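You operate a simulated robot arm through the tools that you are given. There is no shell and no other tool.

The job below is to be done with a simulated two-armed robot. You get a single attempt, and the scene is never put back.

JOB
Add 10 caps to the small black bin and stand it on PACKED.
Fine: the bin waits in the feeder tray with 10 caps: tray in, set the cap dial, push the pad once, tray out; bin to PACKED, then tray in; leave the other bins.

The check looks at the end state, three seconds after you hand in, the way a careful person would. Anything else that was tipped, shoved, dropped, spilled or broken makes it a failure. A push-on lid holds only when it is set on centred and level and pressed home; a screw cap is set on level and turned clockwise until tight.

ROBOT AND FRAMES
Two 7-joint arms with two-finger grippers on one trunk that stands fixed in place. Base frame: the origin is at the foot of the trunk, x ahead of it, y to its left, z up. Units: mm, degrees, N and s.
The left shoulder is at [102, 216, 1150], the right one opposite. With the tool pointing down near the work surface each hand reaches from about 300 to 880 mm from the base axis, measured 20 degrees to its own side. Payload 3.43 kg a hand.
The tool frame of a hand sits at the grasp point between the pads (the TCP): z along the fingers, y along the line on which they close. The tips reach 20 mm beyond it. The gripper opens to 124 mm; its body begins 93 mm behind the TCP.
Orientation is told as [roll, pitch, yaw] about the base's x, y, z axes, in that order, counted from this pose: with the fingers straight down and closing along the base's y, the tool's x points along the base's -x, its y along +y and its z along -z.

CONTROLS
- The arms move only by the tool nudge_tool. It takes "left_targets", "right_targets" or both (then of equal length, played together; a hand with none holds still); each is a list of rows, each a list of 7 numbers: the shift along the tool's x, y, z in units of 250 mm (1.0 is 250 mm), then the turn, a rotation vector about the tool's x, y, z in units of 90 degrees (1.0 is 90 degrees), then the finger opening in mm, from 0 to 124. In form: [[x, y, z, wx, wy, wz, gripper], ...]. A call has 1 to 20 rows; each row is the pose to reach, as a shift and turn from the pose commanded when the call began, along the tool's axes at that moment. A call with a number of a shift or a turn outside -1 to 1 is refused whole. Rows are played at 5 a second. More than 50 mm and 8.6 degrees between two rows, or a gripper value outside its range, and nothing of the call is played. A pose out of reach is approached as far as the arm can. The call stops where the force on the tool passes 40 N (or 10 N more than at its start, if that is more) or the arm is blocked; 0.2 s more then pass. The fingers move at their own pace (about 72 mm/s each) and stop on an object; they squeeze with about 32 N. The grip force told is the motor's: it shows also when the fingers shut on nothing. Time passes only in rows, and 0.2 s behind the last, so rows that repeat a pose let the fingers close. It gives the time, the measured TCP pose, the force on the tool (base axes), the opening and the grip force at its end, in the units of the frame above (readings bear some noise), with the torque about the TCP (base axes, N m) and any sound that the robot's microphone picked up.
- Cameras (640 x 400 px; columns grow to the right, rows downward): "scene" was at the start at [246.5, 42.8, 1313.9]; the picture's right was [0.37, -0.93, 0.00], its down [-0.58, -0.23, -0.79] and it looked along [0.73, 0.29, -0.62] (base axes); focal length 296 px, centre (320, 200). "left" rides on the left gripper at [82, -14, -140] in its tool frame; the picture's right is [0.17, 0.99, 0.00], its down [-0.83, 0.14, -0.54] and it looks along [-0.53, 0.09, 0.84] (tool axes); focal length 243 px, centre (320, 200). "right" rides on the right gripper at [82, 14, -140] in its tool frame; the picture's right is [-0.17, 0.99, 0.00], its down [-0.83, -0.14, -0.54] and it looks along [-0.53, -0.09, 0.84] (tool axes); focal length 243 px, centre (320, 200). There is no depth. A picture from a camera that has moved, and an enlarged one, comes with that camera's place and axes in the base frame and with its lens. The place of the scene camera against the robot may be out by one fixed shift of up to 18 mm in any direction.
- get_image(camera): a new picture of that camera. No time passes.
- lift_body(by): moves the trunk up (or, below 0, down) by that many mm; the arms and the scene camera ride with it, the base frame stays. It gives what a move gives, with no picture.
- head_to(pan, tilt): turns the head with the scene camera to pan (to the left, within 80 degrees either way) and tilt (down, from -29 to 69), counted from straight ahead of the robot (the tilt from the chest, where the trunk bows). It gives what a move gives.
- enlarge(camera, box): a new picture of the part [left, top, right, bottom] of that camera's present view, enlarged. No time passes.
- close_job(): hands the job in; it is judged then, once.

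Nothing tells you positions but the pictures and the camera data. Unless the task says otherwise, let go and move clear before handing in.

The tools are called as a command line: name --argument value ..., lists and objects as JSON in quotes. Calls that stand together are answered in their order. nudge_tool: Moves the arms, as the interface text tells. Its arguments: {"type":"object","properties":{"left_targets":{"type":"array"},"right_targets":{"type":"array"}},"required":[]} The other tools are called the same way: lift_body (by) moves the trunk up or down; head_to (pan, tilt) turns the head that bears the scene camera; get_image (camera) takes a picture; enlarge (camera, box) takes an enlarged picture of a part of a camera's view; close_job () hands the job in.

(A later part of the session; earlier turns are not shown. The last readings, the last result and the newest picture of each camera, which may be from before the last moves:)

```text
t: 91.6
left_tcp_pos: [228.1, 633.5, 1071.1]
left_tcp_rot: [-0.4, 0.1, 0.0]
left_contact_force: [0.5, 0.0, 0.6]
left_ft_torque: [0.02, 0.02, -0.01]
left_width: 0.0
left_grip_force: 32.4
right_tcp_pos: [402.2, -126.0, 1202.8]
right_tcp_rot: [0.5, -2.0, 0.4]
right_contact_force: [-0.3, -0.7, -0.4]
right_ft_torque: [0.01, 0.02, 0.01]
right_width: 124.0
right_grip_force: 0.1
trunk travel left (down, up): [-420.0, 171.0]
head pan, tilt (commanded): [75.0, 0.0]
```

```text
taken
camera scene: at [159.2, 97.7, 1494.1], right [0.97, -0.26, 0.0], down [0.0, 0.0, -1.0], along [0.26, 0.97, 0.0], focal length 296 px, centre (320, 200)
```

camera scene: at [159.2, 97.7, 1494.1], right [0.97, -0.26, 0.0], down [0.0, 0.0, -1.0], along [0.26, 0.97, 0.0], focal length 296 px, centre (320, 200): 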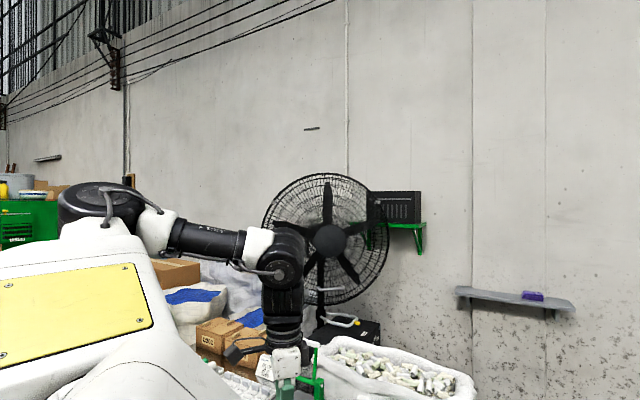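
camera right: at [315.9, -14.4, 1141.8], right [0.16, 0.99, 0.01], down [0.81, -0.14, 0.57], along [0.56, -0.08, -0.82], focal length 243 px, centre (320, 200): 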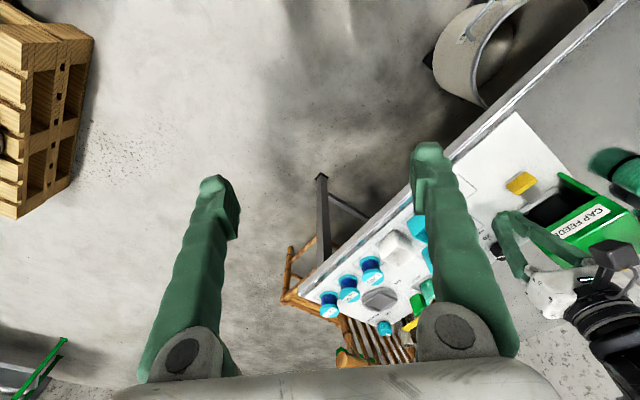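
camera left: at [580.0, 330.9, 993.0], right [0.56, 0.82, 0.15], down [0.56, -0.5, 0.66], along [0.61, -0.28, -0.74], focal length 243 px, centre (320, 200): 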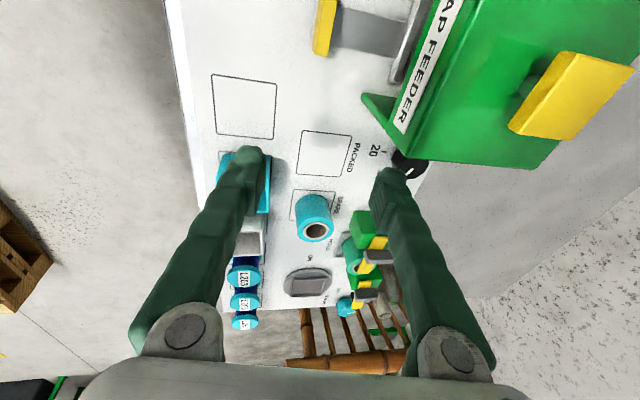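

Same back posture as before. Continuing back, then up and inward.

nudge_tool --left_targets '[[0.12, 0.02, 0, 0, 0, 0, 0], [0.23, 0.03, 0, 0, 0, 0, 0], [0.23, -0.09, -0.12, 0, 0, 0, 0], [0.23, -0.21, -0.25, 0, 0, 0, 0], [0.23, -0.33, -0.38, 0, 0, 0, 0], [0.22, -0.45, -0.5, 0, 0, 0, 0], [0.21, -0.56, -0.58, 0, 0, 0, 0]]'

nudge_tool --left_targets '[[0, -0.12, -0.1, 0, 0, 0, 0], [0, -0.24, -0.2, 0, 0, 0, 0], [0, -0.36, -0.3, 0, 0, 0, 0], [0, -0.48, -0.36, 0, 0, 0, 0]]'

get_image --camera "scene"

```text
t: 93.2
left_tcp_pos: [173.8, 493.0, 1214.6]
left_tcp_rot: [-0.1, 0.1, 0.1]
left_contact_force: [-0.1, 0.1, -0.7]
left_ft_torque: [0.02, 0.01, 0.01]
left_width: 0.1
left_grip_force: 32.4
right_tcp_pos: [403.5, -126.9, 1203.1]
right_tcp_rot: [0.6, -2.0, 0.4]
right_contact_force: [0.0, 0.0, 0.2]
right_ft_torque: [0.04, -0.02, 0.0]
right_width: 123.7
right_grip_force: 0.2
trunk travel left (down, up): [-420.0, 171.0]
head pan, tilt (commanded): [75.0, 0.0]
```

```text
t: 94.2
left_tcp_pos: [174.7, 374.4, 1306.8]
left_tcp_rot: [-0.2, 0.1, 0.0]
left_contact_force: [-0.1, -0.3, -0.4]
left_ft_torque: [0.05, -0.02, -0.02]
left_width: 0.0
left_grip_force: 31.8
right_tcp_pos: [404.3, -127.5, 1203.3]
right_tcp_rot: [0.6, -2.0, 0.4]
right_contact_force: [-0.5, 0.7, 0.3]
right_ft_torque: [0.04, 0.0, 0.01]
right_width: 123.9
right_grip_force: 0.1
trunk travel left (down, up): [-420.0, 171.0]
head pan, tilt (commanded): [75.0, 0.0]
```

```text
taken
camera scene: at [160.3, 96.7, 1494.1], right [0.97, -0.26, 0.0], down [0.0, 0.0, -1.0], along [0.26, 0.97, 0.0], focal length 296 px, centre (320, 200)
```

scene: 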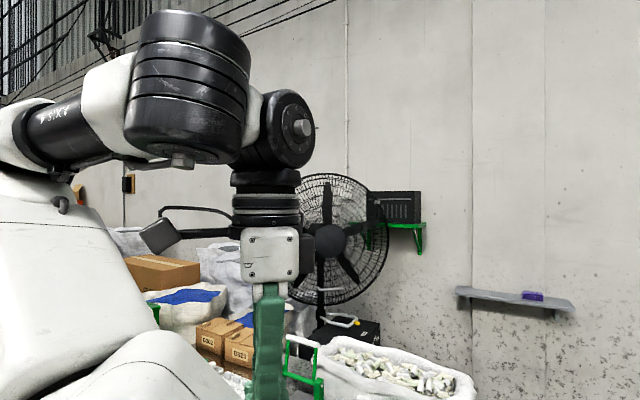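

The elbow is behind and up. I'll move the hand diagonally forward and inward now, in front of the shoulder block.

nudge_tool --left_targets '[[-0.1, -0.1, -0.02, 0, 0, 0, 0], [-0.2, -0.2, -0.03, 0, 0, 0, 0], [-0.3, -0.32, -0.04, 0, 0, 0, 0], [-0.4, -0.44, -0.03, 0, 0, 0, 0]]'

get_image --camera "scene"

```text
t: 95.2
left_tcp_pos: [274.5, 279.5, 1323.2]
left_tcp_rot: [-0.5, -1.0, 1.2]
left_contact_force: [-1.9, -4.0, 0.2]
left_ft_torque: [0.54, -0.23, -0.04]
left_width: 0.0
left_grip_force: 32.8
left hand out of reach, approached as far as the arm can: row 4
right_tcp_pos: [405.4, -123.2, 1202.4]
right_tcp_rot: [0.4, -2.1, 0.4]
right_contact_force: [-1.1, 1.5, -0.1]
right_ft_torque: [-0.1, -0.05, -0.01]
right_width: 124.0
right_grip_force: 0.1
trunk travel left (down, up): [-420.0, 171.0]
head pan, tilt (commanded): [75.0, 0.0]
```

```text
taken
camera scene: at [162.0, 102.3, 1493.6], right [0.97, -0.26, 0.0], down [0.0, 0.0, -1.0], along [0.26, 0.97, 0.0], focal length 296 px, centre (320, 200)
```

scene: 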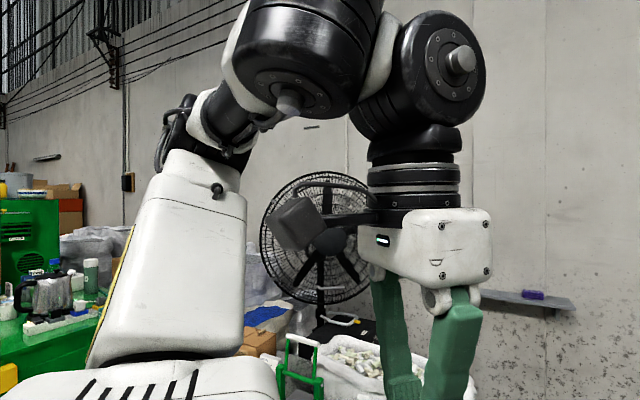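

The upper arm is now upright with its panel facing backward, which is close to the right arm's posture. I'll go forward and down from here while keeping the hand inward.

nudge_tool --left_targets '[[-0.06, -0.02, 0.12, 0, 0, 0, 0], [-0.12, -0.06, 0.24, 0, 0, 0, 0], [-0.18, -0.1, 0.36, 0, 0, 0, 0], [-0.26, -0.14, 0.46, 0, 0, 0, 0]]'

get_image --camera "scene"

```text
t: 96.2
left_tcp_pos: [330.7, 305.6, 1247.9]
left_tcp_rot: [-0.2, 0.2, 0.0]
left_contact_force: [-0.3, 0.0, -1.3]
left_ft_torque: [-0.03, 0.01, 0.01]
left_width: 0.0
left_grip_force: 31.9
left hand out of reach, approached as far as the arm can: row 1, 2, 3, 4
right_tcp_pos: [403.8, -124.4, 1202.7]
right_tcp_rot: [0.4, -2.0, 0.4]
right_contact_force: [-0.6, -0.6, 0.0]
right_ft_torque: [-0.07, 0.02, 0.01]
right_width: 123.8
right_grip_force: 0.1
trunk travel left (down, up): [-420.0, 171.0]
head pan, tilt (commanded): [75.0, 0.0]
```

```text
taken
camera scene: at [161.1, 99.8, 1493.8], right [0.97, -0.26, 0.0], down [0.0, 0.0, -1.0], along [0.26, 0.97, 0.0], focal length 296 px, centre (320, 200)
```

scene: 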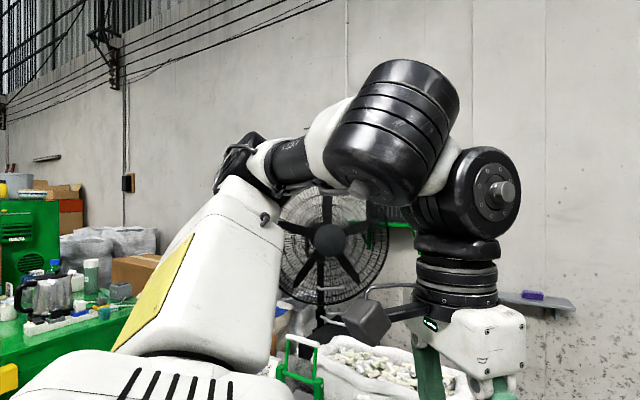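

All these elbow positions still lie on the same bound, about 55° from straight sideways. To cross over, the upper arm must swing back level with the shoulder, so I'll raise the trunk and sweep from a low, forward, elbow-out posture.

lift_body --by 165

nudge_tool --left_targets '[[-0.08, 0.02, 0.14, 0, 0, 0, 0], [-0.16, 0.04, 0.28, 0, 0, 0, 0], [-0.24, 0.06, 0.42, 0, 0, 0, 0], [-0.32, 0.08, 0.56, 0, 0, 0, 0], [-0.4, 0.1, 0.7, 0, 0, 0, 0], [-0.46, 0.12, 0.85, 0, 0, 0, 0]]'

nudge_tool --left_targets '[[-0.07, 0.02, 0.15, 0, 0, 0, 0], [-0.14, 0.04, 0.3, 0, 0, 0, 0], [-0.21, 0.06, 0.45, 0, 0, 0, 0], [-0.28, 0.08, 0.6, 0, 0, 0, 0], [-0.35, 0.1, 0.75, 0, 0, 0, 0], [-0.4, 0.12, 0.88, 0, 0, 0, 0]]'

get_image --camera "scene"

```text
t: 98.1
left_tcp_pos: [326.5, 301.6, 1411.4]
left_tcp_rot: [-0.3, 0.1, 0.0]
left_contact_force: [0.7, -0.8, -0.5]
left_ft_torque: [0.03, 0.0, 0.01]
left_width: 0.3
left_grip_force: 31.9
right_tcp_pos: [403.7, -126.7, 1367.1]
right_tcp_rot: [0.6, -2.0, 0.4]
right_contact_force: [0.5, 0.4, 0.1]
right_ft_torque: [-0.02, 0.01, -0.01]
right_width: 124.0
right_grip_force: 0.1
trunk travel left (down, up): [-585.0, 6.0]
head pan, tilt (commanded): [75.0, 0.0]
```

```text
t: 99.5
left_tcp_pos: [442.6, 330.7, 1199.3]
left_tcp_rot: [-0.3, 0.1, -0.2]
left_contact_force: [0.1, 0.0, -0.4]
left_ft_torque: [0.01, 0.0, 0.0]
left_width: 0.2
left_grip_force: 31.6
right_tcp_pos: [405.7, -125.9, 1367.1]
right_tcp_rot: [0.4, -1.9, 0.4]
right_contact_force: [0.6, -1.1, -0.5]
right_ft_torque: [0.0, 0.02, 0.03]
right_width: 124.0
right_grip_force: 0.0
trunk travel left (down, up): [-585.0, 6.0]
head pan, tilt (commanded): [75.0, 0.0]
```

```text
t: 100.9
left_tcp_pos: [522.1, 373.0, 1001.3]
left_tcp_rot: [-0.4, -0.2, 0.0]
left_contact_force: [-0.7, 0.8, -0.1]
left_ft_torque: [-0.01, -0.05, 0.01]
left_width: 0.1
left_grip_force: 31.9
left hand out of reach, approached as far as the arm can: row 5, 6
right_tcp_pos: [401.8, -126.2, 1367.8]
right_tcp_rot: [0.4, -2.2, 0.4]
right_contact_force: [-0.6, -0.1, 0.3]
right_ft_torque: [0.0, 0.0, 0.02]
right_width: 124.1
right_grip_force: 0.0
trunk travel left (down, up): [-585.0, 6.0]
head pan, tilt (commanded): [75.0, 0.0]
```

```text
taken
camera scene: at [45.4, 98.4, 1680.2], right [0.97, -0.26, 0.0], down [0.0, 0.0, -1.0], along [0.26, 0.97, 0.0], focal length 296 px, centre (320, 200)
```

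scene: 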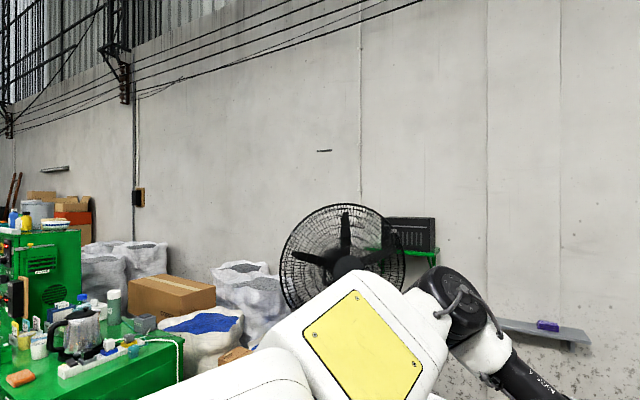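

The elbow is lower now. I'll sweep back and outward at this height, looking midway.

nudge_tool --left_targets '[[0.08, 0.1, 0.03, 0, 0, 0, 0], [0.16, 0.2, 0.06, 0, 0, 0, 0], [0.24, 0.3, 0.09, 0, 0, 0, 0], [0.34, 0.4, 0.12, 0, 0, 0, 0], [0.44, 0.5, 0.15, 0, 0, 0, 0], [0.55, 0.6, 0.18, 0, 0, 0, 0]]'

get_image --camera "scene"

get_image --camera "left"

```text
t: 102.3
left_tcp_pos: [382.8, 523.0, 955.6]
left_tcp_rot: [-0.2, -0.1, 0.1]
left_contact_force: [-0.9, 0.1, 1.1]
left_ft_torque: [-0.01, 0.04, -0.01]
left_width: 0.1
left_grip_force: 31.9
right_tcp_pos: [403.1, -124.5, 1369.3]
right_tcp_rot: [0.4, -2.1, 0.4]
right_contact_force: [-0.5, 0.9, -0.1]
right_ft_torque: [-0.01, -0.03, 0.01]
right_width: 123.7
right_grip_force: 0.0
trunk travel left (down, up): [-585.0, 6.0]
head pan, tilt (commanded): [75.0, 0.0]
```

```text
taken
camera scene: at [45.8, 99.2, 1680.1], right [0.97, -0.26, 0.0], down [0.0, 0.0, -1.0], along [0.26, 0.97, 0.0], focal length 296 px, centre (320, 200)
```

scene: 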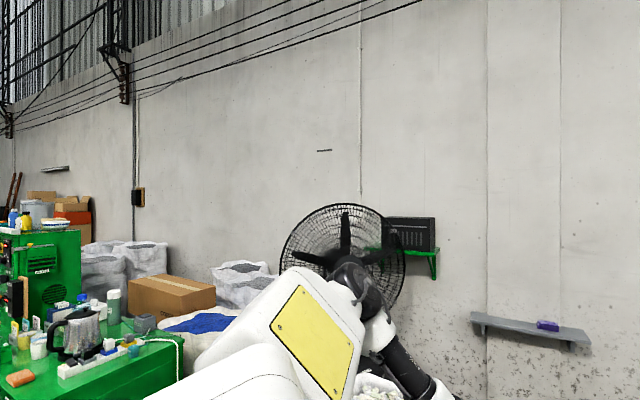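

```text
taken
camera left: at [303.1, 509.6, 1095.6], right [-0.17, 0.99, -0.01], down [0.83, 0.14, 0.54], along [0.53, 0.08, -0.84], focal length 243 px, centre (320, 200)
```

left: 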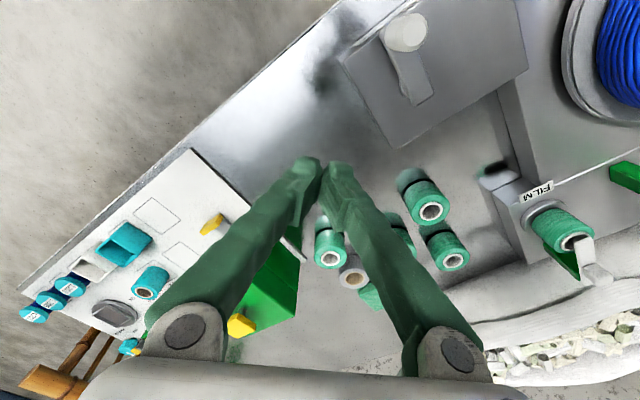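

The elbow is nearing sideways at about 16° elevation. I'll lower the hand in the free air in front of the table while moving back, so the elbow drops to shoulder height.

nudge_tool --left_targets '[[0.08, -0.04, 0.05, 0, 0, 0, 0], [0.18, -0.08, 0.1, 0, 0, 0, 0], [0.28, -0.12, 0.16, 0, 0, 0, 0], [0.38, -0.16, 0.22, 0, 0, 0, 0], [0.48, -0.19, 0.28, 0, 0, 0, 0], [0.58, -0.2, 0.34, 0, 0, 0, 0]]'

get_image --camera "scene"

get_image --camera "left"

```text
t: 103.7
left_tcp_pos: [264.2, 484.9, 890.3]
left_tcp_rot: [-0.2, 0.0, -0.1]
left_contact_force: [-0.2, -0.1, -0.1]
left_ft_torque: [-0.05, -0.01, 0.03]
left_width: 0.1
left_grip_force: 32.3
left hand out of reach, approached as far as the arm can: row 5, 6
right_tcp_pos: [402.2, -125.1, 1366.9]
right_tcp_rot: [0.4, -2.2, 0.4]
right_contact_force: [0.1, 0.8, 0.4]
right_ft_torque: [-0.01, -0.04, -0.02]
right_width: 124.1
right_grip_force: 0.1
trunk travel left (down, up): [-585.0, 6.0]
head pan, tilt (commanded): [75.0, 0.0]
```

```text
taken
camera scene: at [45.5, 99.9, 1680.1], right [0.97, -0.26, 0.0], down [0.0, 0.0, -1.0], along [0.26, 0.97, 0.0], focal length 296 px, centre (320, 200)
```

scene: 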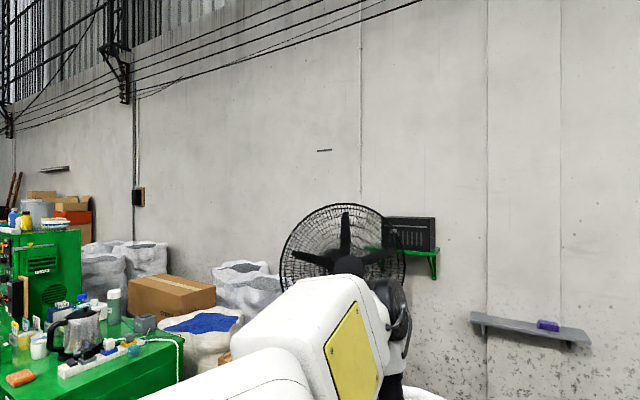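

```text
taken
camera left: at [182.4, 470.9, 1031.0], right [-0.17, 0.99, -0.01], down [0.83, 0.14, 0.54], along [0.53, 0.08, -0.84], focal length 243 px, centre (320, 200)
```

left: 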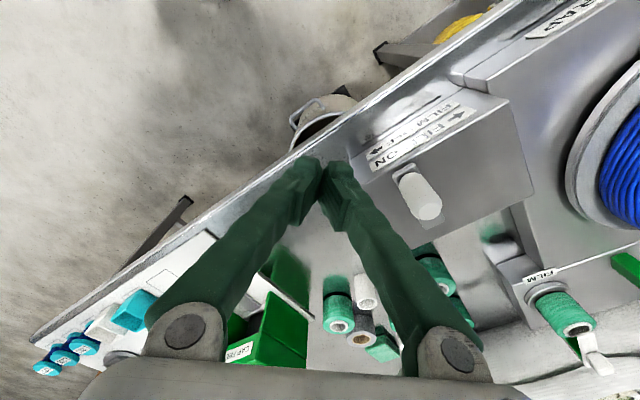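

The forearm ended up hanging straight down, a dead point, so the elbow stayed in front. I'll instead extend the arm well out to the left so it is nearly straight, then swing it back through sideways.

nudge_tool --left_targets '[[-0.02, 0.06, -0.15, 0, 0, 0, 0], [-0.04, 0.14, -0.3, 0, 0, 0, 0], [-0.06, 0.26, -0.42, 0, 0, 0, 0], [-0.08, 0.4, -0.5, 0, 0, 0, 0], [-0.1, 0.54, -0.54, 0, 0, 0, 0], [-0.1, 0.68, -0.54, 0, 0, 0, 0], [-0.1, 0.82, -0.54, 0, 0, 0, 0]]'

get_image --camera "scene"

get_image --camera "left"

```text
t: 105.3
left_tcp_pos: [288.7, 689.9, 1024.8]
left_tcp_rot: [-0.3, 0.1, 0.0]
left_contact_force: [-0.7, 0.7, 0.0]
left_ft_torque: [0.01, 0.03, 0.04]
left_width: 0.0
left_grip_force: 31.7
right_tcp_pos: [403.0, -125.2, 1369.1]
right_tcp_rot: [0.4, -1.9, 0.4]
right_contact_force: [0.5, 1.2, 0.1]
right_ft_torque: [-0.09, -0.01, 0.0]
right_width: 124.1
right_grip_force: 0.1
trunk travel left (down, up): [-585.0, 6.0]
head pan, tilt (commanded): [75.0, 0.0]
```

```text
taken
camera scene: at [46.7, 99.5, 1680.0], right [0.97, -0.26, 0.0], down [0.0, 0.0, -1.0], along [0.26, 0.97, 0.0], focal length 296 px, centre (320, 200)
```

scene: 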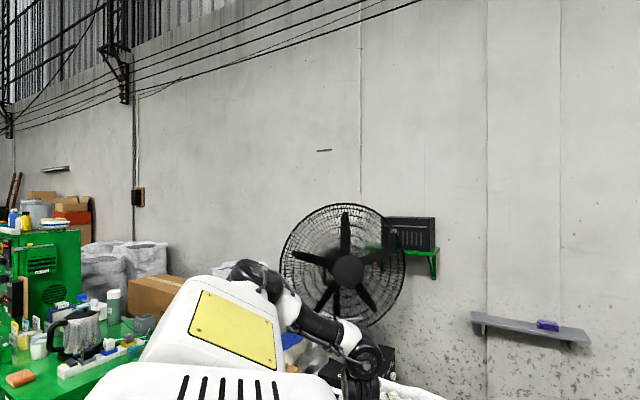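

```text
taken
camera left: at [207.6, 677.8, 1164.4], right [-0.16, 0.99, -0.01], down [0.83, 0.14, 0.54], along [0.53, 0.08, -0.84], focal length 243 px, centre (320, 200)
```

left: 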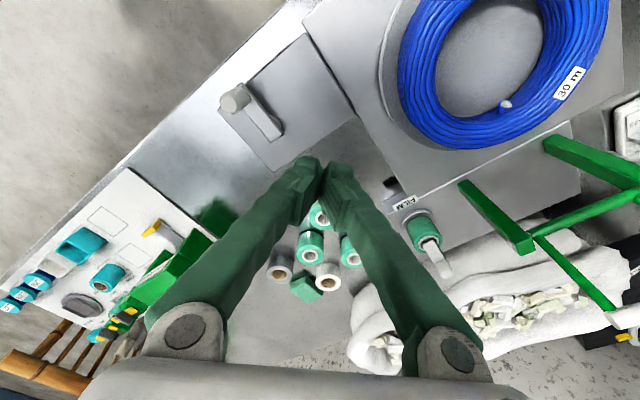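

The arm is extending to the left with a clear view below. I'll extend further and swing back through the sideways direction.

nudge_tool --left_targets '[[0.08, 0.1, 0.06, 0, 0, 0, 0], [0.16, 0.2, 0.12, 0, 0, 0, 0], [0.25, 0.3, 0.18, 0, 0, 0, 0], [0.35, 0.4, 0.24, 0, 0, 0, 0], [0.47, 0.47, 0.26, 0, 0, 0, 0]]'

get_image --camera "scene"

get_image --camera "left"

```text
t: 106.5
left_tcp_pos: [172.5, 807.5, 961.2]
left_tcp_rot: [-0.3, 0.0, -0.1]
left_contact_force: [-1.0, 0.4, 0.5]
left_ft_torque: [-0.01, -0.03, 0.03]
left_width: 0.1
left_grip_force: 32.1
right_tcp_pos: [402.9, -126.4, 1369.6]
right_tcp_rot: [0.5, -2.1, 0.4]
right_contact_force: [-0.6, -0.1, -1.0]
right_ft_torque: [-0.04, 0.0, 0.0]
right_width: 124.1
right_grip_force: 0.1
trunk travel left (down, up): [-585.0, 6.0]
head pan, tilt (commanded): [75.0, 0.0]
```

```text
taken
camera scene: at [46.1, 98.6, 1680.1], right [0.97, -0.26, 0.0], down [0.0, 0.0, -1.0], along [0.26, 0.97, 0.0], focal length 296 px, centre (320, 200)
```

scene: 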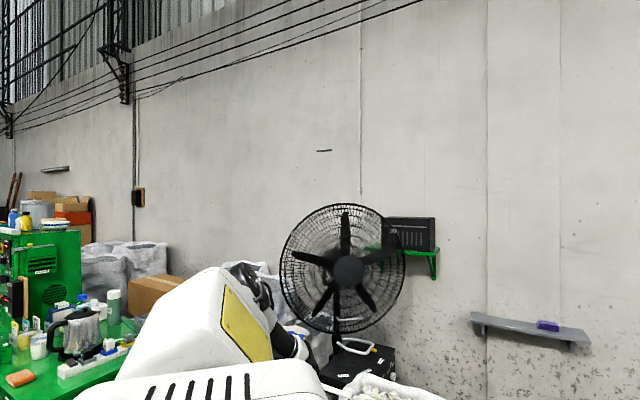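

```text
taken
camera left: at [90.9, 794.0, 1100.3], right [-0.16, 0.99, -0.01], down [0.83, 0.14, 0.54], along [0.53, 0.08, -0.84], focal length 243 px, centre (320, 200)
```

left: 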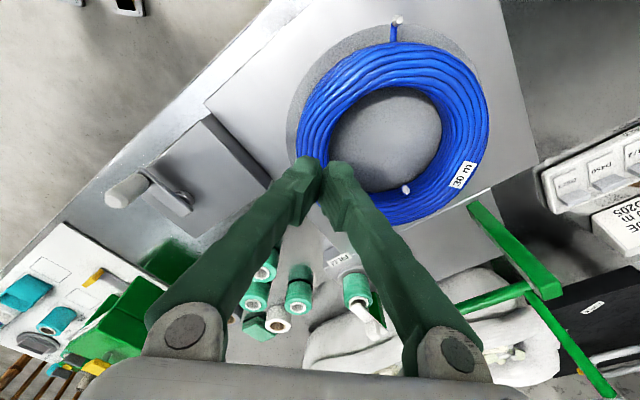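

The upper arm is almost sideways. I'll continue straight back at this height, clear of the coil.

nudge_tool --left_targets '[[0.14, 0.05, 0, 0, 0, 0, 0], [0.28, 0.08, 0, 0, 0, 0, 0], [0.42, 0.1, 0, 0, 0, 0, 0], [0.56, 0.1, 0, 0, 0, 0, 0], [0.7, 0.08, 0, 0, 0, 0, 0]]'

get_image --camera "scene"

get_image --camera "left"

```text
t: 107.7
left_tcp_pos: [-2.0, 825.4, 960.5]
left_tcp_rot: [-0.3, -0.1, -0.1]
left_contact_force: [-0.7, 0.0, 0.0]
left_ft_torque: [0.01, -0.06, -0.01]
left_width: 0.0
left_grip_force: 32.7
right_tcp_pos: [404.1, -126.3, 1368.0]
right_tcp_rot: [0.5, -2.2, 0.4]
right_contact_force: [-0.3, 0.1, -0.4]
right_ft_torque: [-0.01, -0.01, -0.03]
right_width: 124.0
right_grip_force: 0.0
trunk travel left (down, up): [-585.0, 6.0]
head pan, tilt (commanded): [75.0, 0.0]
```

```text
taken
camera scene: at [45.8, 98.1, 1680.2], right [0.97, -0.26, 0.0], down [0.0, 0.0, -1.0], along [0.26, 0.97, 0.0], focal length 296 px, centre (320, 200)
```

scene: 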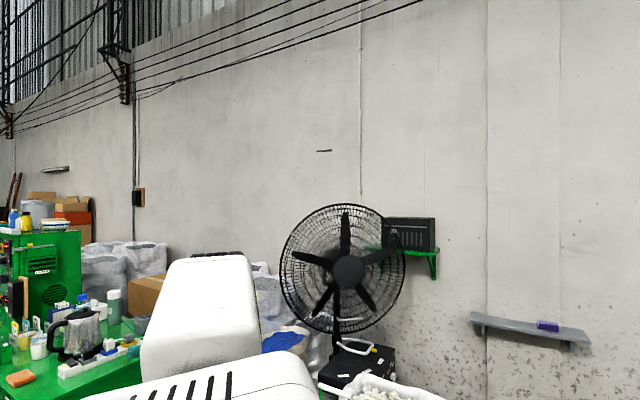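

```text
taken
camera left: at [-84.3, 813.1, 1101.6], right [-0.17, 0.99, 0.0], down [0.83, 0.14, 0.54], along [0.53, 0.09, -0.84], focal length 243 px, centre (320, 200)
```

left: 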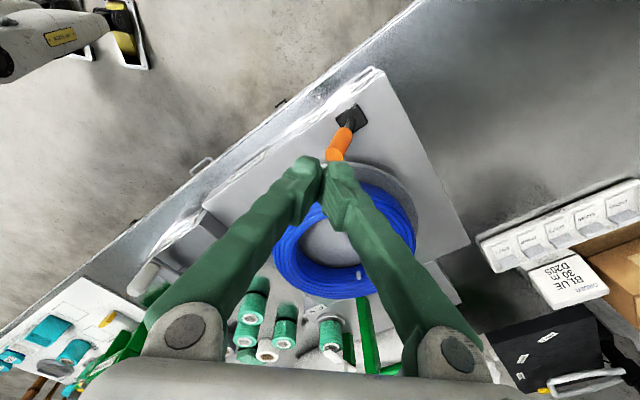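

The arm swung through sideways without the shoulder block turning, which looks like a real crossover. Now I'll continue back and up, then inward over the top.

nudge_tool --left_targets '[[0.08, -0.02, -0.1, 0, 0, 0, 0], [0.17, -0.06, -0.22, 0, 0, 0, 0], [0.26, -0.12, -0.34, 0, 0, 0, 0], [0.32, -0.2, -0.46, 0, 0, 0, 0], [0.34, -0.32, -0.58, 0, 0, 0, 0], [0.34, -0.45, -0.7, 0, 0, 0, 0]]'

get_image --camera "scene"

```text
t: 109.1
left_tcp_pos: [-87.6, 712.4, 1136.4]
left_tcp_rot: [-0.2, -0.1, 0.0]
left_contact_force: [0.4, -0.4, 0.2]
left_ft_torque: [0.04, -0.01, -0.01]
left_width: 0.0
left_grip_force: 32.1
right_tcp_pos: [404.6, -128.2, 1367.5]
right_tcp_rot: [0.5, -2.0, 0.4]
right_contact_force: [0.4, -0.9, 0.0]
right_ft_torque: [0.0, -0.01, 0.0]
right_width: 123.9
right_grip_force: 0.0
trunk travel left (down, up): [-585.0, 6.0]
head pan, tilt (commanded): [75.0, 0.0]
```

```text
taken
camera scene: at [47.1, 95.4, 1680.3], right [0.97, -0.26, 0.0], down [0.0, 0.0, -1.0], along [0.26, 0.97, 0.0], focal length 296 px, centre (320, 200)
```

scene: 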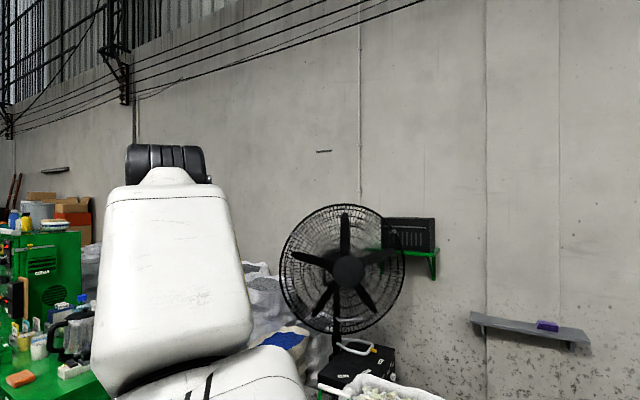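

Now the panel faces away from the body, just as on the right arm. I'll continue inward and up, then forward.

nudge_tool --left_targets '[[-0.02, -0.12, -0.12, 0, 0, 0, 0], [-0.06, -0.24, -0.24, 0, 0, 0, 0], [-0.1, -0.36, -0.36, 0, 0, 0, 0], [-0.16, -0.5, -0.46, 0, 0, 0, 0], [-0.24, -0.64, -0.54, 0, 0, 0, 0], [-0.34, -0.78, -0.6, 0, 0, 0, 0]]'

get_image --camera "scene"

```text
t: 110.5
left_tcp_pos: [-14.2, 569.6, 1289.5]
left_tcp_rot: [-0.5, 0.2, 0.0]
left_contact_force: [0.2, -0.1, 0.4]
left_ft_torque: [-0.03, 0.01, 0.01]
left_width: 0.0
left_grip_force: 31.9
left hand out of reach, approached as far as the arm can: row 5, 6
right_tcp_pos: [405.8, -125.5, 1366.9]
right_tcp_rot: [0.4, -1.9, 0.4]
right_contact_force: [0.8, -0.3, -0.5]
right_ft_torque: [-0.01, -0.03, -0.01]
right_width: 124.0
right_grip_force: 0.1
trunk travel left (down, up): [-585.0, 6.0]
head pan, tilt (commanded): [75.0, 0.0]
```

```text
taken
camera scene: at [49.6, 100.1, 1679.7], right [0.97, -0.26, 0.0], down [0.0, 0.0, -1.0], along [0.26, 0.97, 0.0], focal length 296 px, centre (320, 200)
```

scene: 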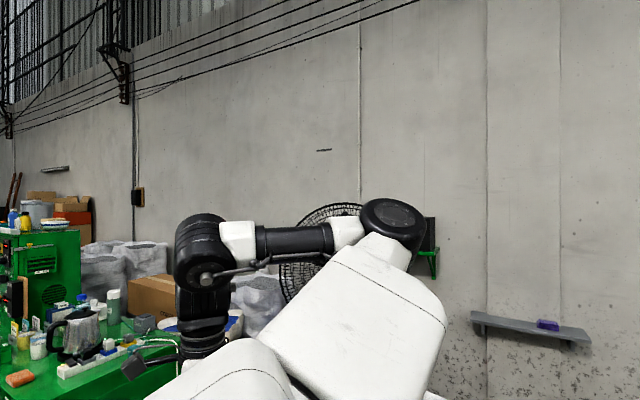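

The elbow has swung to the front with the panel still facing outward, and only the forearm is folded back. I'll swing the forearm around underneath and outside the elbow toward the front.

nudge_tool --left_targets '[[-0.1, 0.1, 0.12, 0, 0, 0, 0], [-0.2, 0.2, 0.24, 0, 0, 0, 0], [-0.3, 0.28, 0.36, 0, 0, 0, 0], [-0.45, 0.28, 0.48, 0, 0, 0, 0], [-0.6, 0.28, 0.6, 0, 0, 0, 0], [-0.76, 0.28, 0.72, 0, 0, 0, 0]]'

get_image --camera "scene"

```text
t: 111.9
left_tcp_pos: [92.4, 680.0, 1101.2]
left_tcp_rot: [-0.4, -0.2, 0.0]
left_contact_force: [0.2, -0.2, -0.2]
left_ft_torque: [-0.05, 0.0, 0.0]
left_width: 0.1
left_grip_force: 32.3
left hand out of reach, approached as far as the arm can: row 1, 2, 3, 4, 5, 6
right_tcp_pos: [404.5, -126.7, 1367.9]
right_tcp_rot: [0.5, -2.0, 0.4]
right_contact_force: [0.1, -0.8, -0.5]
right_ft_torque: [0.01, 0.01, -0.02]
right_width: 124.0
right_grip_force: 0.1
trunk travel left (down, up): [-585.0, 6.0]
head pan, tilt (commanded): [75.0, 0.0]
```

```text
taken
camera scene: at [47.7, 98.5, 1680.1], right [0.97, -0.26, 0.0], down [0.0, 0.0, -1.0], along [0.26, 0.97, 0.0], focal length 296 px, centre (320, 200)
```

scene: 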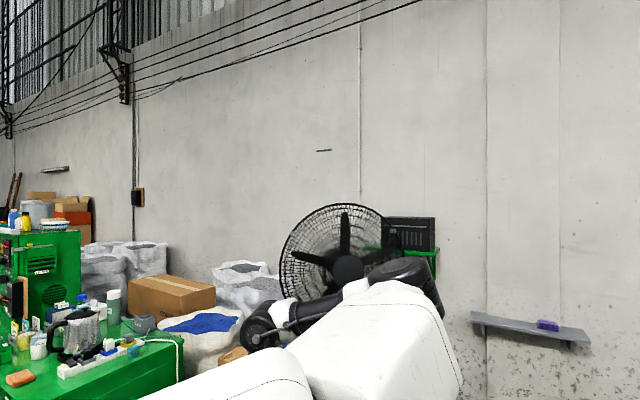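

The posture holds, but another joint is now limiting; with the forearm pointing back, the wrist roll has probably wound up. I'll unwind the tool's yaw and retry.

nudge_tool --left_targets '[[0, 0, 0, 0, 0, -0.09, 0], [0, 0, 0, 0, 0, -0.18, 0], [0, 0, 0, 0, 0, -0.27, 0], [0, 0, 0, 0, 0, -0.36, 0], [0, 0, 0, 0, 0, -0.45, 0], [0, 0, 0, 0, 0, -0.54, 0], [0, 0, 0, 0, 0, -0.63, 0], [0, 0, 0, 0, 0, -0.72, 0]]'

get_image --camera "scene"

```text
t: 113.7
left_tcp_pos: [90.1, 678.0, 1101.5]
left_tcp_rot: [-0.2, 0.3, 64.7]
left_contact_force: [-0.2, -0.1, 0.2]
left_ft_torque: [-0.02, -0.03, 0.02]
left_width: 0.0
left_grip_force: 32.5
right_tcp_pos: [403.8, -125.2, 1368.3]
right_tcp_rot: [0.5, -2.1, 0.4]
right_contact_force: [-0.3, -0.1, -1.3]
right_ft_torque: [-0.02, 0.0, -0.02]
right_width: 124.3
right_grip_force: 0.0
trunk travel left (down, up): [-585.0, 6.0]
head pan, tilt (commanded): [75.0, 0.0]
```

```text
taken
camera scene: at [46.0, 98.5, 1680.1], right [0.97, -0.26, 0.0], down [0.0, 0.0, -1.0], along [0.26, 0.97, 0.0], focal length 296 px, centre (320, 200)
```

scene: 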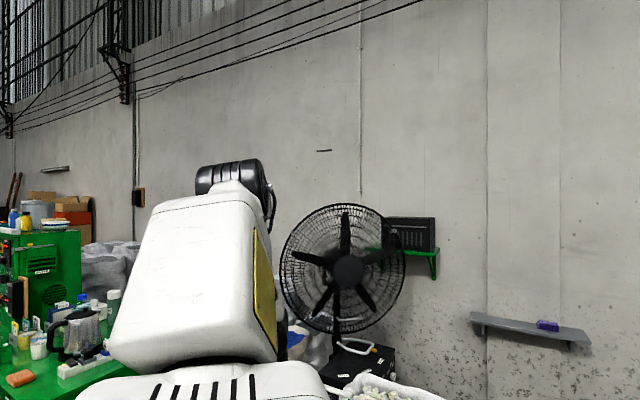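

Tracking the shoulder block's vents shows it never crossed; the elbow always passed above the sideways direction. With the tool pointing horizontally the wrist can go lower without hitting anything, so I'll tip the tool up about a fixed wrist.

nudge_tool --left_targets '[[-0.1723, 0, -0.0113, 0, -0.0833, 0, 0], [-0.3416, 0, -0.045, 0, -0.1667, 0, 0], [-0.5052, 0, -0.1005, 0, -0.25, 0, 0], [-0.66, 0, -0.1769, 0, -0.3333, 0, 0], [-0.8036, 0, -0.2727, 0, -0.4167, 0, 0], [-0.9334, 0, -0.3866, 0, -0.5, 0, 0]]'

get_image --camera "scene"

```text
t: 115.1
left_tcp_pos: [190.8, 889.2, 1196.4]
left_tcp_rot: [-0.1, -44.8, 64.9]
left_contact_force: [1.1, 0.6, -0.6]
left_ft_torque: [0.01, -0.03, 0.0]
left_width: 0.1
left_grip_force: 31.8
right_tcp_pos: [404.4, -125.6, 1367.0]
right_tcp_rot: [0.5, -2.0, 0.4]
right_contact_force: [-0.2, 0.5, -0.1]
right_ft_torque: [-0.02, 0.01, 0.01]
right_width: 123.9
right_grip_force: 0.1
trunk travel left (down, up): [-585.0, 6.0]
head pan, tilt (commanded): [75.0, 0.0]
```

```text
taken
camera scene: at [46.8, 98.3, 1680.1], right [0.97, -0.26, 0.0], down [0.0, 0.0, -1.0], along [0.26, 0.97, 0.0], focal length 296 px, centre (320, 200)
```

scene: 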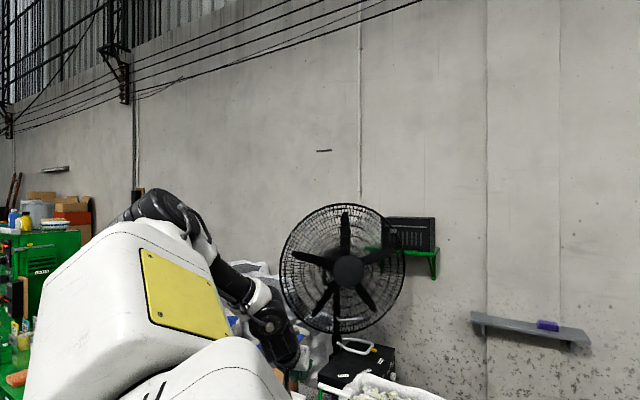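

I'll stretch the arm out sideways until it's nearly straight, so the elbow must drop toward the shoulder line.

nudge_tool --left_targets '[[-0.06, 0.09, 0.09, 0, 0, 0, 0], [-0.12, 0.18, 0.19, 0, 0, 0, 0], [-0.18, 0.27, 0.28, 0, 0, 0, 0], [-0.24, 0.36, 0.38, 0, 0, 0, 0], [-0.308, 0.442, 0.472, 0, 0, 0, 0]]'

get_image --camera "scene"

```text
t: 116.3
left_tcp_pos: [150.1, 1062.1, 1164.0]
left_tcp_rot: [-0.3, -44.7, 64.8]
left_contact_force: [-0.4, 0.9, 0.2]
left_ft_torque: [-0.01, -0.01, -0.01]
left_width: 0.0
left_grip_force: 32.2
right_tcp_pos: [406.1, -123.2, 1368.4]
right_tcp_rot: [0.5, -2.0, 0.4]
right_contact_force: [0.7, 0.4, -0.2]
right_ft_torque: [-0.01, 0.02, 0.03]
right_width: 123.8
right_grip_force: 0.0
trunk travel left (down, up): [-585.0, 6.0]
head pan, tilt (commanded): [75.0, 0.0]
```

```text
taken
camera scene: at [47.3, 100.1, 1680.0], right [0.97, -0.26, 0.0], down [0.0, 0.0, -1.0], along [0.26, 0.97, 0.0], focal length 296 px, centre (320, 200)
```

scene: 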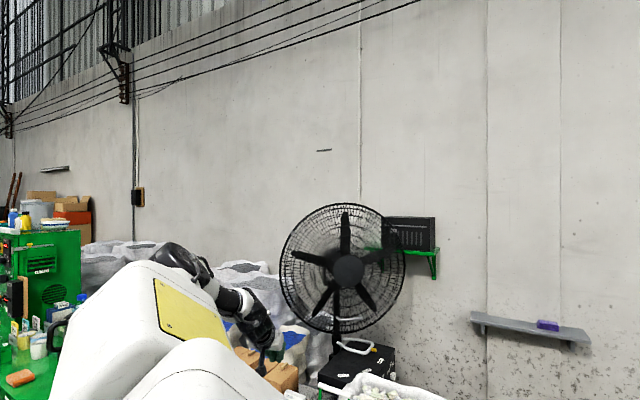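

The arm is longer than I estimated and is not yet straight. I'll stretch further and lower.

nudge_tool --left_targets '[[0.05, 0.03, 0.13, 0, 0, 0, 0], [0.1, 0.06, 0.27, 0, 0, 0, 0], [0.149, 0.084, 0.4, 0, 0, 0, 0]]'

get_image --camera "scene"

get_image --camera "left"

```text
t: 117.1
left_tcp_pos: [151.1, 1109.5, 1068.1]
left_tcp_rot: [-0.2, -44.7, 64.9]
left_contact_force: [1.1, 0.9, -0.5]
left_ft_torque: [0.03, -0.04, -0.04]
left_width: 0.0
left_grip_force: 31.9
right_tcp_pos: [404.6, -126.4, 1367.1]
right_tcp_rot: [0.5, -2.0, 0.5]
right_contact_force: [-0.4, 0.3, 0.1]
right_ft_torque: [0.01, 0.03, -0.02]
right_width: 123.9
right_grip_force: 0.1
trunk travel left (down, up): [-585.0, 6.0]
head pan, tilt (commanded): [75.0, 0.0]
```

```text
taken
camera scene: at [48.2, 98.4, 1680.0], right [0.97, -0.26, 0.0], down [0.0, 0.0, -1.0], along [0.26, 0.97, 0.0], focal length 296 px, centre (320, 200)
```

scene: 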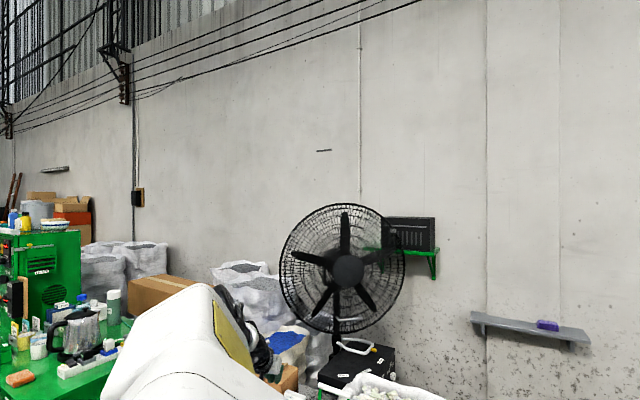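

```text
taken
camera left: at [96.9, 962.0, 1111.1], right [-0.94, 0.31, -0.12], down [-0.04, 0.25, 0.97], along [0.33, 0.92, -0.22], focal length 243 px, centre (320, 200)
```

left: 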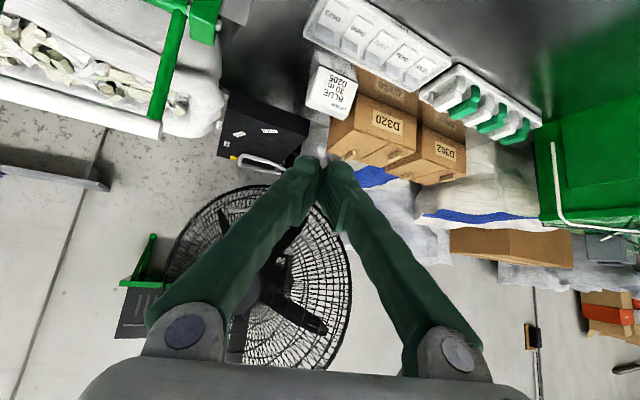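

The elbow is now straight out sideways at shoulder height. I'll swing the stretched arm back through it at this height.

nudge_tool --left_targets '[[0.055, 0.13, -0.055, 0, 0, 0, 0], [0.11, 0.26, -0.11, 0, 0, 0, 0], [0.165, 0.39, -0.165, 0, 0, 0, 0], [0.22, 0.51, -0.22, 0, 0, 0, 0], [0.267, 0.622, -0.267, 0, 0, 0, 0]]'

get_image --camera "scene"

```text
t: 118.3
left_tcp_pos: [-33.3, 1088.7, 1071.4]
left_tcp_rot: [-0.1, -44.7, 64.8]
left_contact_force: [-1.0, 0.3, -0.1]
left_ft_torque: [0.03, -0.05, 0.01]
left_width: 0.1
left_grip_force: 32.4
right_tcp_pos: [402.3, -126.0, 1368.2]
right_tcp_rot: [0.5, -2.1, 0.4]
right_contact_force: [-0.2, -0.1, -0.3]
right_ft_torque: [-0.01, -0.01, 0.0]
right_width: 123.9
right_grip_force: 0.0
trunk travel left (down, up): [-585.0, 6.0]
head pan, tilt (commanded): [75.0, 0.0]
```

```text
taken
camera scene: at [45.2, 97.8, 1680.2], right [0.97, -0.26, 0.0], down [0.0, 0.0, -1.0], along [0.26, 0.97, 0.0], focal length 296 px, centre (320, 200)
```

scene: 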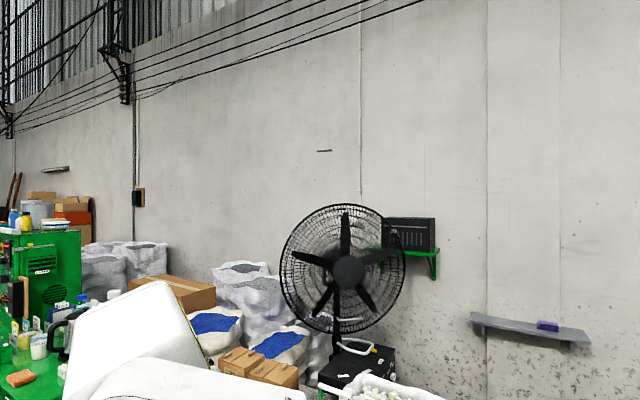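

I'll look down at the shoulder block to read its rotation from the vents.

head_to --pan 80 --tilt 40

get_image --camera "scene"

```text
t: 119.4
left_tcp_pos: [-31.6, 1089.0, 1070.0]
left_tcp_rot: [-0.1, -44.8, 64.9]
left_contact_force: [-0.4, -0.4, 0.6]
left_ft_torque: [-0.02, -0.01, 0.0]
left_width: 0.0
left_grip_force: 31.9
right_tcp_pos: [403.8, -127.0, 1367.7]
right_tcp_rot: [0.5, -2.0, 0.4]
right_contact_force: [0.0, -0.4, 0.8]
right_ft_torque: [0.01, 0.02, -0.04]
right_width: 124.0
right_grip_force: 0.0
trunk travel left (down, up): [-585.0, 6.0]
head pan, tilt (commanded): [80.0, 40.0]
```

```text
taken
camera scene: at [38.3, 95.0, 1616.5], right [0.98, -0.17, 0.0], down [-0.11, -0.63, -0.77], along [0.13, 0.75, -0.64], focal length 296 px, centre (320, 200)
```

scene: 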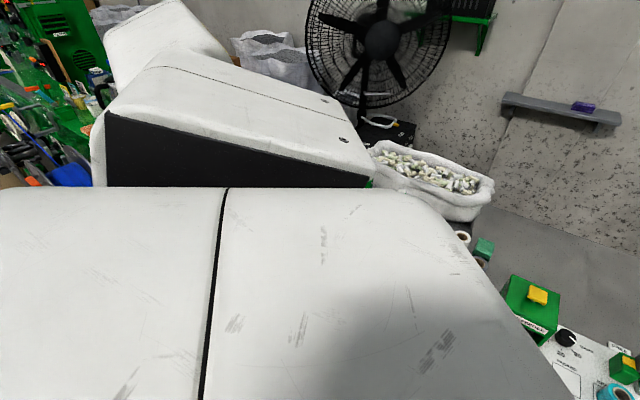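

The block's thick side still follows the arm, now pointing backward. If I swing straight forward through the sideways direction at the same height, the shoulder joint should pass through zero, so I'll do that slowly.

nudge_tool --left_targets '[[-0.055, -0.13, 0.055, 0, 0, 0, 0], [-0.11, -0.26, 0.11, 0, 0, 0, 0], [-0.165, -0.39, 0.165, 0, 0, 0, 0], [-0.22, -0.51, 0.22, 0, 0, 0, 0], [-0.267, -0.622, 0.267, 0, 0, 0, 0], [-0.3, -0.76, 0.3, 0, 0, 0, 0], [-0.33, -0.9, 0.32, 0, 0, 0, 0]]'

get_image --camera "scene"

```text
t: 121.0
left_tcp_pos: [221.4, 1097.3, 1071.1]
left_tcp_rot: [0.0, -44.8, 64.7]
left_contact_force: [-0.2, -0.2, 0.4]
left_ft_torque: [0.01, 0.06, 0.01]
left_width: 0.1
left_grip_force: 32.1
right_tcp_pos: [406.5, -126.3, 1366.4]
right_tcp_rot: [0.6, -2.1, 0.4]
right_contact_force: [0.7, -0.2, 0.6]
right_ft_torque: [0.0, 0.04, -0.03]
right_width: 124.0
right_grip_force: 0.1
trunk travel left (down, up): [-585.0, 6.0]
head pan, tilt (commanded): [80.0, 40.0]
```

```text
taken
camera scene: at [40.1, 94.9, 1616.3], right [0.98, -0.17, 0.0], down [-0.11, -0.63, -0.77], along [0.13, 0.75, -0.64], focal length 296 px, centre (320, 200)
```

scene: 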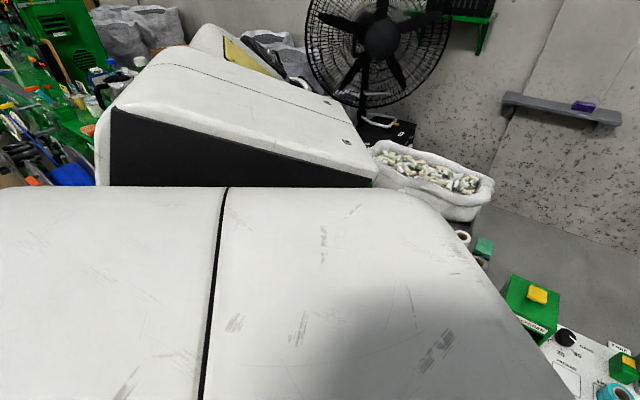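

It worked: the block kept its orientation while the upper arm passed to the front. I'll continue swinging the arm forward on this new side.

nudge_tool --left_targets '[[-0.02, -0.17, 0.02, 0, 0, 0, 0], [-0.04, -0.35, 0.05, 0, 0, 0, 0], [-0.053, -0.528, 0.075, 0, 0, 0, 0], [-0.045, -0.7, 0.07, 0, 0, 0, 0], [-0.04, -0.85, 0.06, 0, 0, 0, 0], [-0.031, -0.99, 0.053, 0, 0, 0, 0]]'

get_image --camera "scene"

```text
t: 122.4
left_tcp_pos: [450.9, 1006.6, 1067.1]
left_tcp_rot: [0.1, -44.7, 64.9]
left_contact_force: [0.1, 0.7, 0.0]
left_ft_torque: [0.01, 0.01, 0.03]
left_width: 0.3
left_grip_force: 31.5
right_tcp_pos: [405.7, -126.3, 1367.2]
right_tcp_rot: [0.6, -2.0, 0.3]
right_contact_force: [0.8, -0.1, 0.1]
right_ft_torque: [-0.01, 0.01, 0.0]
right_width: 124.1
right_grip_force: 0.1
trunk travel left (down, up): [-585.0, 6.0]
head pan, tilt (commanded): [80.0, 40.0]
```

```text
taken
camera scene: at [39.5, 94.9, 1616.4], right [0.98, -0.17, 0.0], down [-0.11, -0.63, -0.77], along [0.13, 0.75, -0.64], focal length 296 px, centre (320, 200)
```

scene: 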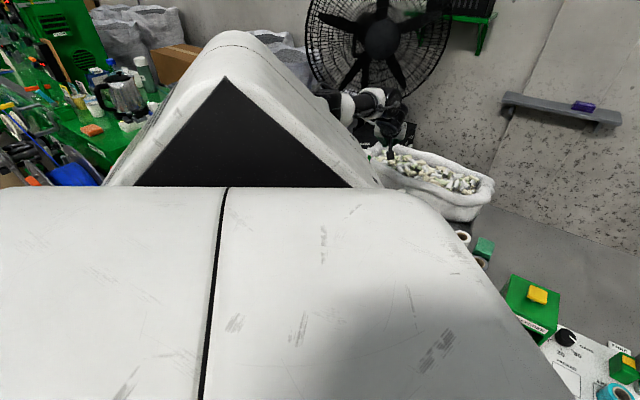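

The block turned partway back to "up", so the arm passed slightly above the true crossing line. I'll level the tool so I can pass lower, go back, and repeat about 130 mm lower.

nudge_tool --left_targets '[[-0.1723, 0, -0.0113, 0, -0.0833, 0, 0], [-0.3416, 0, -0.045, 0, -0.1667, 0, 0], [-0.5052, 0, -0.1005, 0, -0.25, 0, 0], [-0.66, 0, -0.1769, 0, -0.3333, 0, 0], [-0.8036, 0, -0.2727, 0, -0.4167, 0, 0], [-0.9334, 0, -0.3866, 0, -0.5, 0, 0]]'

get_image --camera "scene"

```text
t: 123.8
left_tcp_pos: [492.2, 1095.9, 1302.8]
left_tcp_rot: [1.5, -89.8, 63.5]
left_contact_force: [0.0, 0.1, 0.0]
left_ft_torque: [0.02, 0.05, -0.02]
left_width: 0.2
left_grip_force: 31.9
right_tcp_pos: [403.7, -126.8, 1368.9]
right_tcp_rot: [0.5, -2.0, 0.4]
right_contact_force: [-0.2, 0.1, -0.4]
right_ft_torque: [0.02, 0.01, 0.0]
right_width: 123.9
right_grip_force: 0.0
trunk travel left (down, up): [-585.0, 6.0]
head pan, tilt (commanded): [80.0, 40.0]
```

```text
taken
camera scene: at [38.6, 94.7, 1616.4], right [0.98, -0.17, 0.0], down [-0.11, -0.63, -0.77], along [0.13, 0.75, -0.64], focal length 296 px, centre (320, 200)
```

scene: 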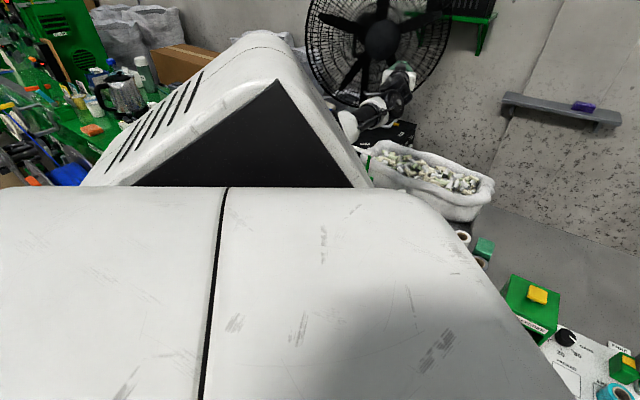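

Now back with the level tool, then lower before sweeping forward again.

nudge_tool --left_targets '[[0, 0.158, -0.053, 0, 0, 0, 0], [0, 0.316, -0.106, 0, 0, 0, 0], [0, 0.474, -0.159, 0, 0, 0, 0], [0, 0.632, -0.212, 0, 0, 0, 0], [0, 0.79, -0.265, 0, 0, 0, 0], [0, 0.948, -0.318, 0, 0, 0, 0]]'

nudge_tool --left_targets '[[0, 0.158, -0.053, 0, 0, 0, 0], [0, 0.316, -0.106, 0, 0, 0, 0], [0, 0.474, -0.159, 0, 0, 0, 0], [0, 0.632, -0.212, 0, 0, 0, 0], [0, 0.79, -0.265, 0, 0, 0, 0], [0, 0.948, -0.318, 0, 0, 0, 0], [0.15, 0.948, -0.318, 0, 0, 0, 0], [0.3, 0.948, -0.318, 0, 0, 0, 0], [0.45, 0.948, -0.318, 0, 0, 0, 0]]'

get_image --camera "scene"

```text
t: 125.2
left_tcp_pos: [242.5, 1122.6, 1302.9]
left_tcp_rot: [-19.1, -89.7, 83.8]
left_contact_force: [-0.1, 0.8, -0.4]
left_ft_torque: [0.01, 0.01, -0.02]
left_width: 0.0
left_grip_force: 32.0
right_tcp_pos: [403.8, -126.5, 1367.3]
right_tcp_rot: [0.5, -2.1, 0.4]
right_contact_force: [-0.2, -0.3, 0.5]
right_ft_torque: [0.03, 0.01, 0.02]
right_width: 123.9
right_grip_force: 0.1
trunk travel left (down, up): [-585.0, 6.0]
head pan, tilt (commanded): [80.0, 40.0]
```

```text
t: 127.2
left_tcp_pos: [-3.2, 1153.0, 1187.7]
left_tcp_rot: [-14.9, -89.7, 79.8]
left_contact_force: [0.1, -0.6, 0.6]
left_ft_torque: [-0.05, -0.03, 0.01]
left_width: 0.0
left_grip_force: 32.6
right_tcp_pos: [403.0, -125.2, 1367.5]
right_tcp_rot: [0.5, -2.1, 0.4]
right_contact_force: [0.0, -0.3, -0.1]
right_ft_torque: [0.05, -0.03, 0.03]
right_width: 124.1
right_grip_force: 0.0
trunk travel left (down, up): [-585.0, 6.0]
head pan, tilt (commanded): [80.0, 40.0]
```

```text
taken
camera scene: at [38.0, 95.4, 1616.4], right [0.98, -0.17, 0.0], down [-0.11, -0.63, -0.77], along [0.13, 0.75, -0.64], focal length 296 px, centre (320, 200)
```

scene: 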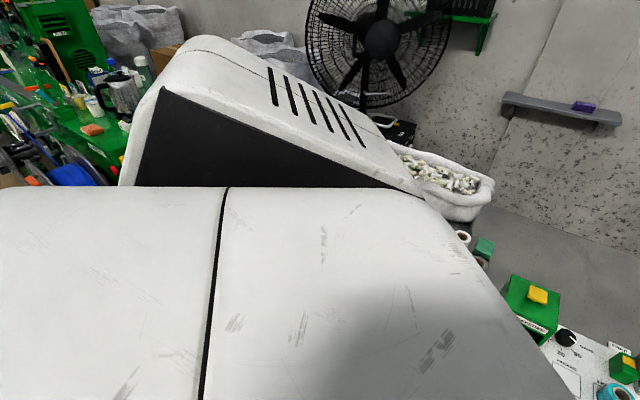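

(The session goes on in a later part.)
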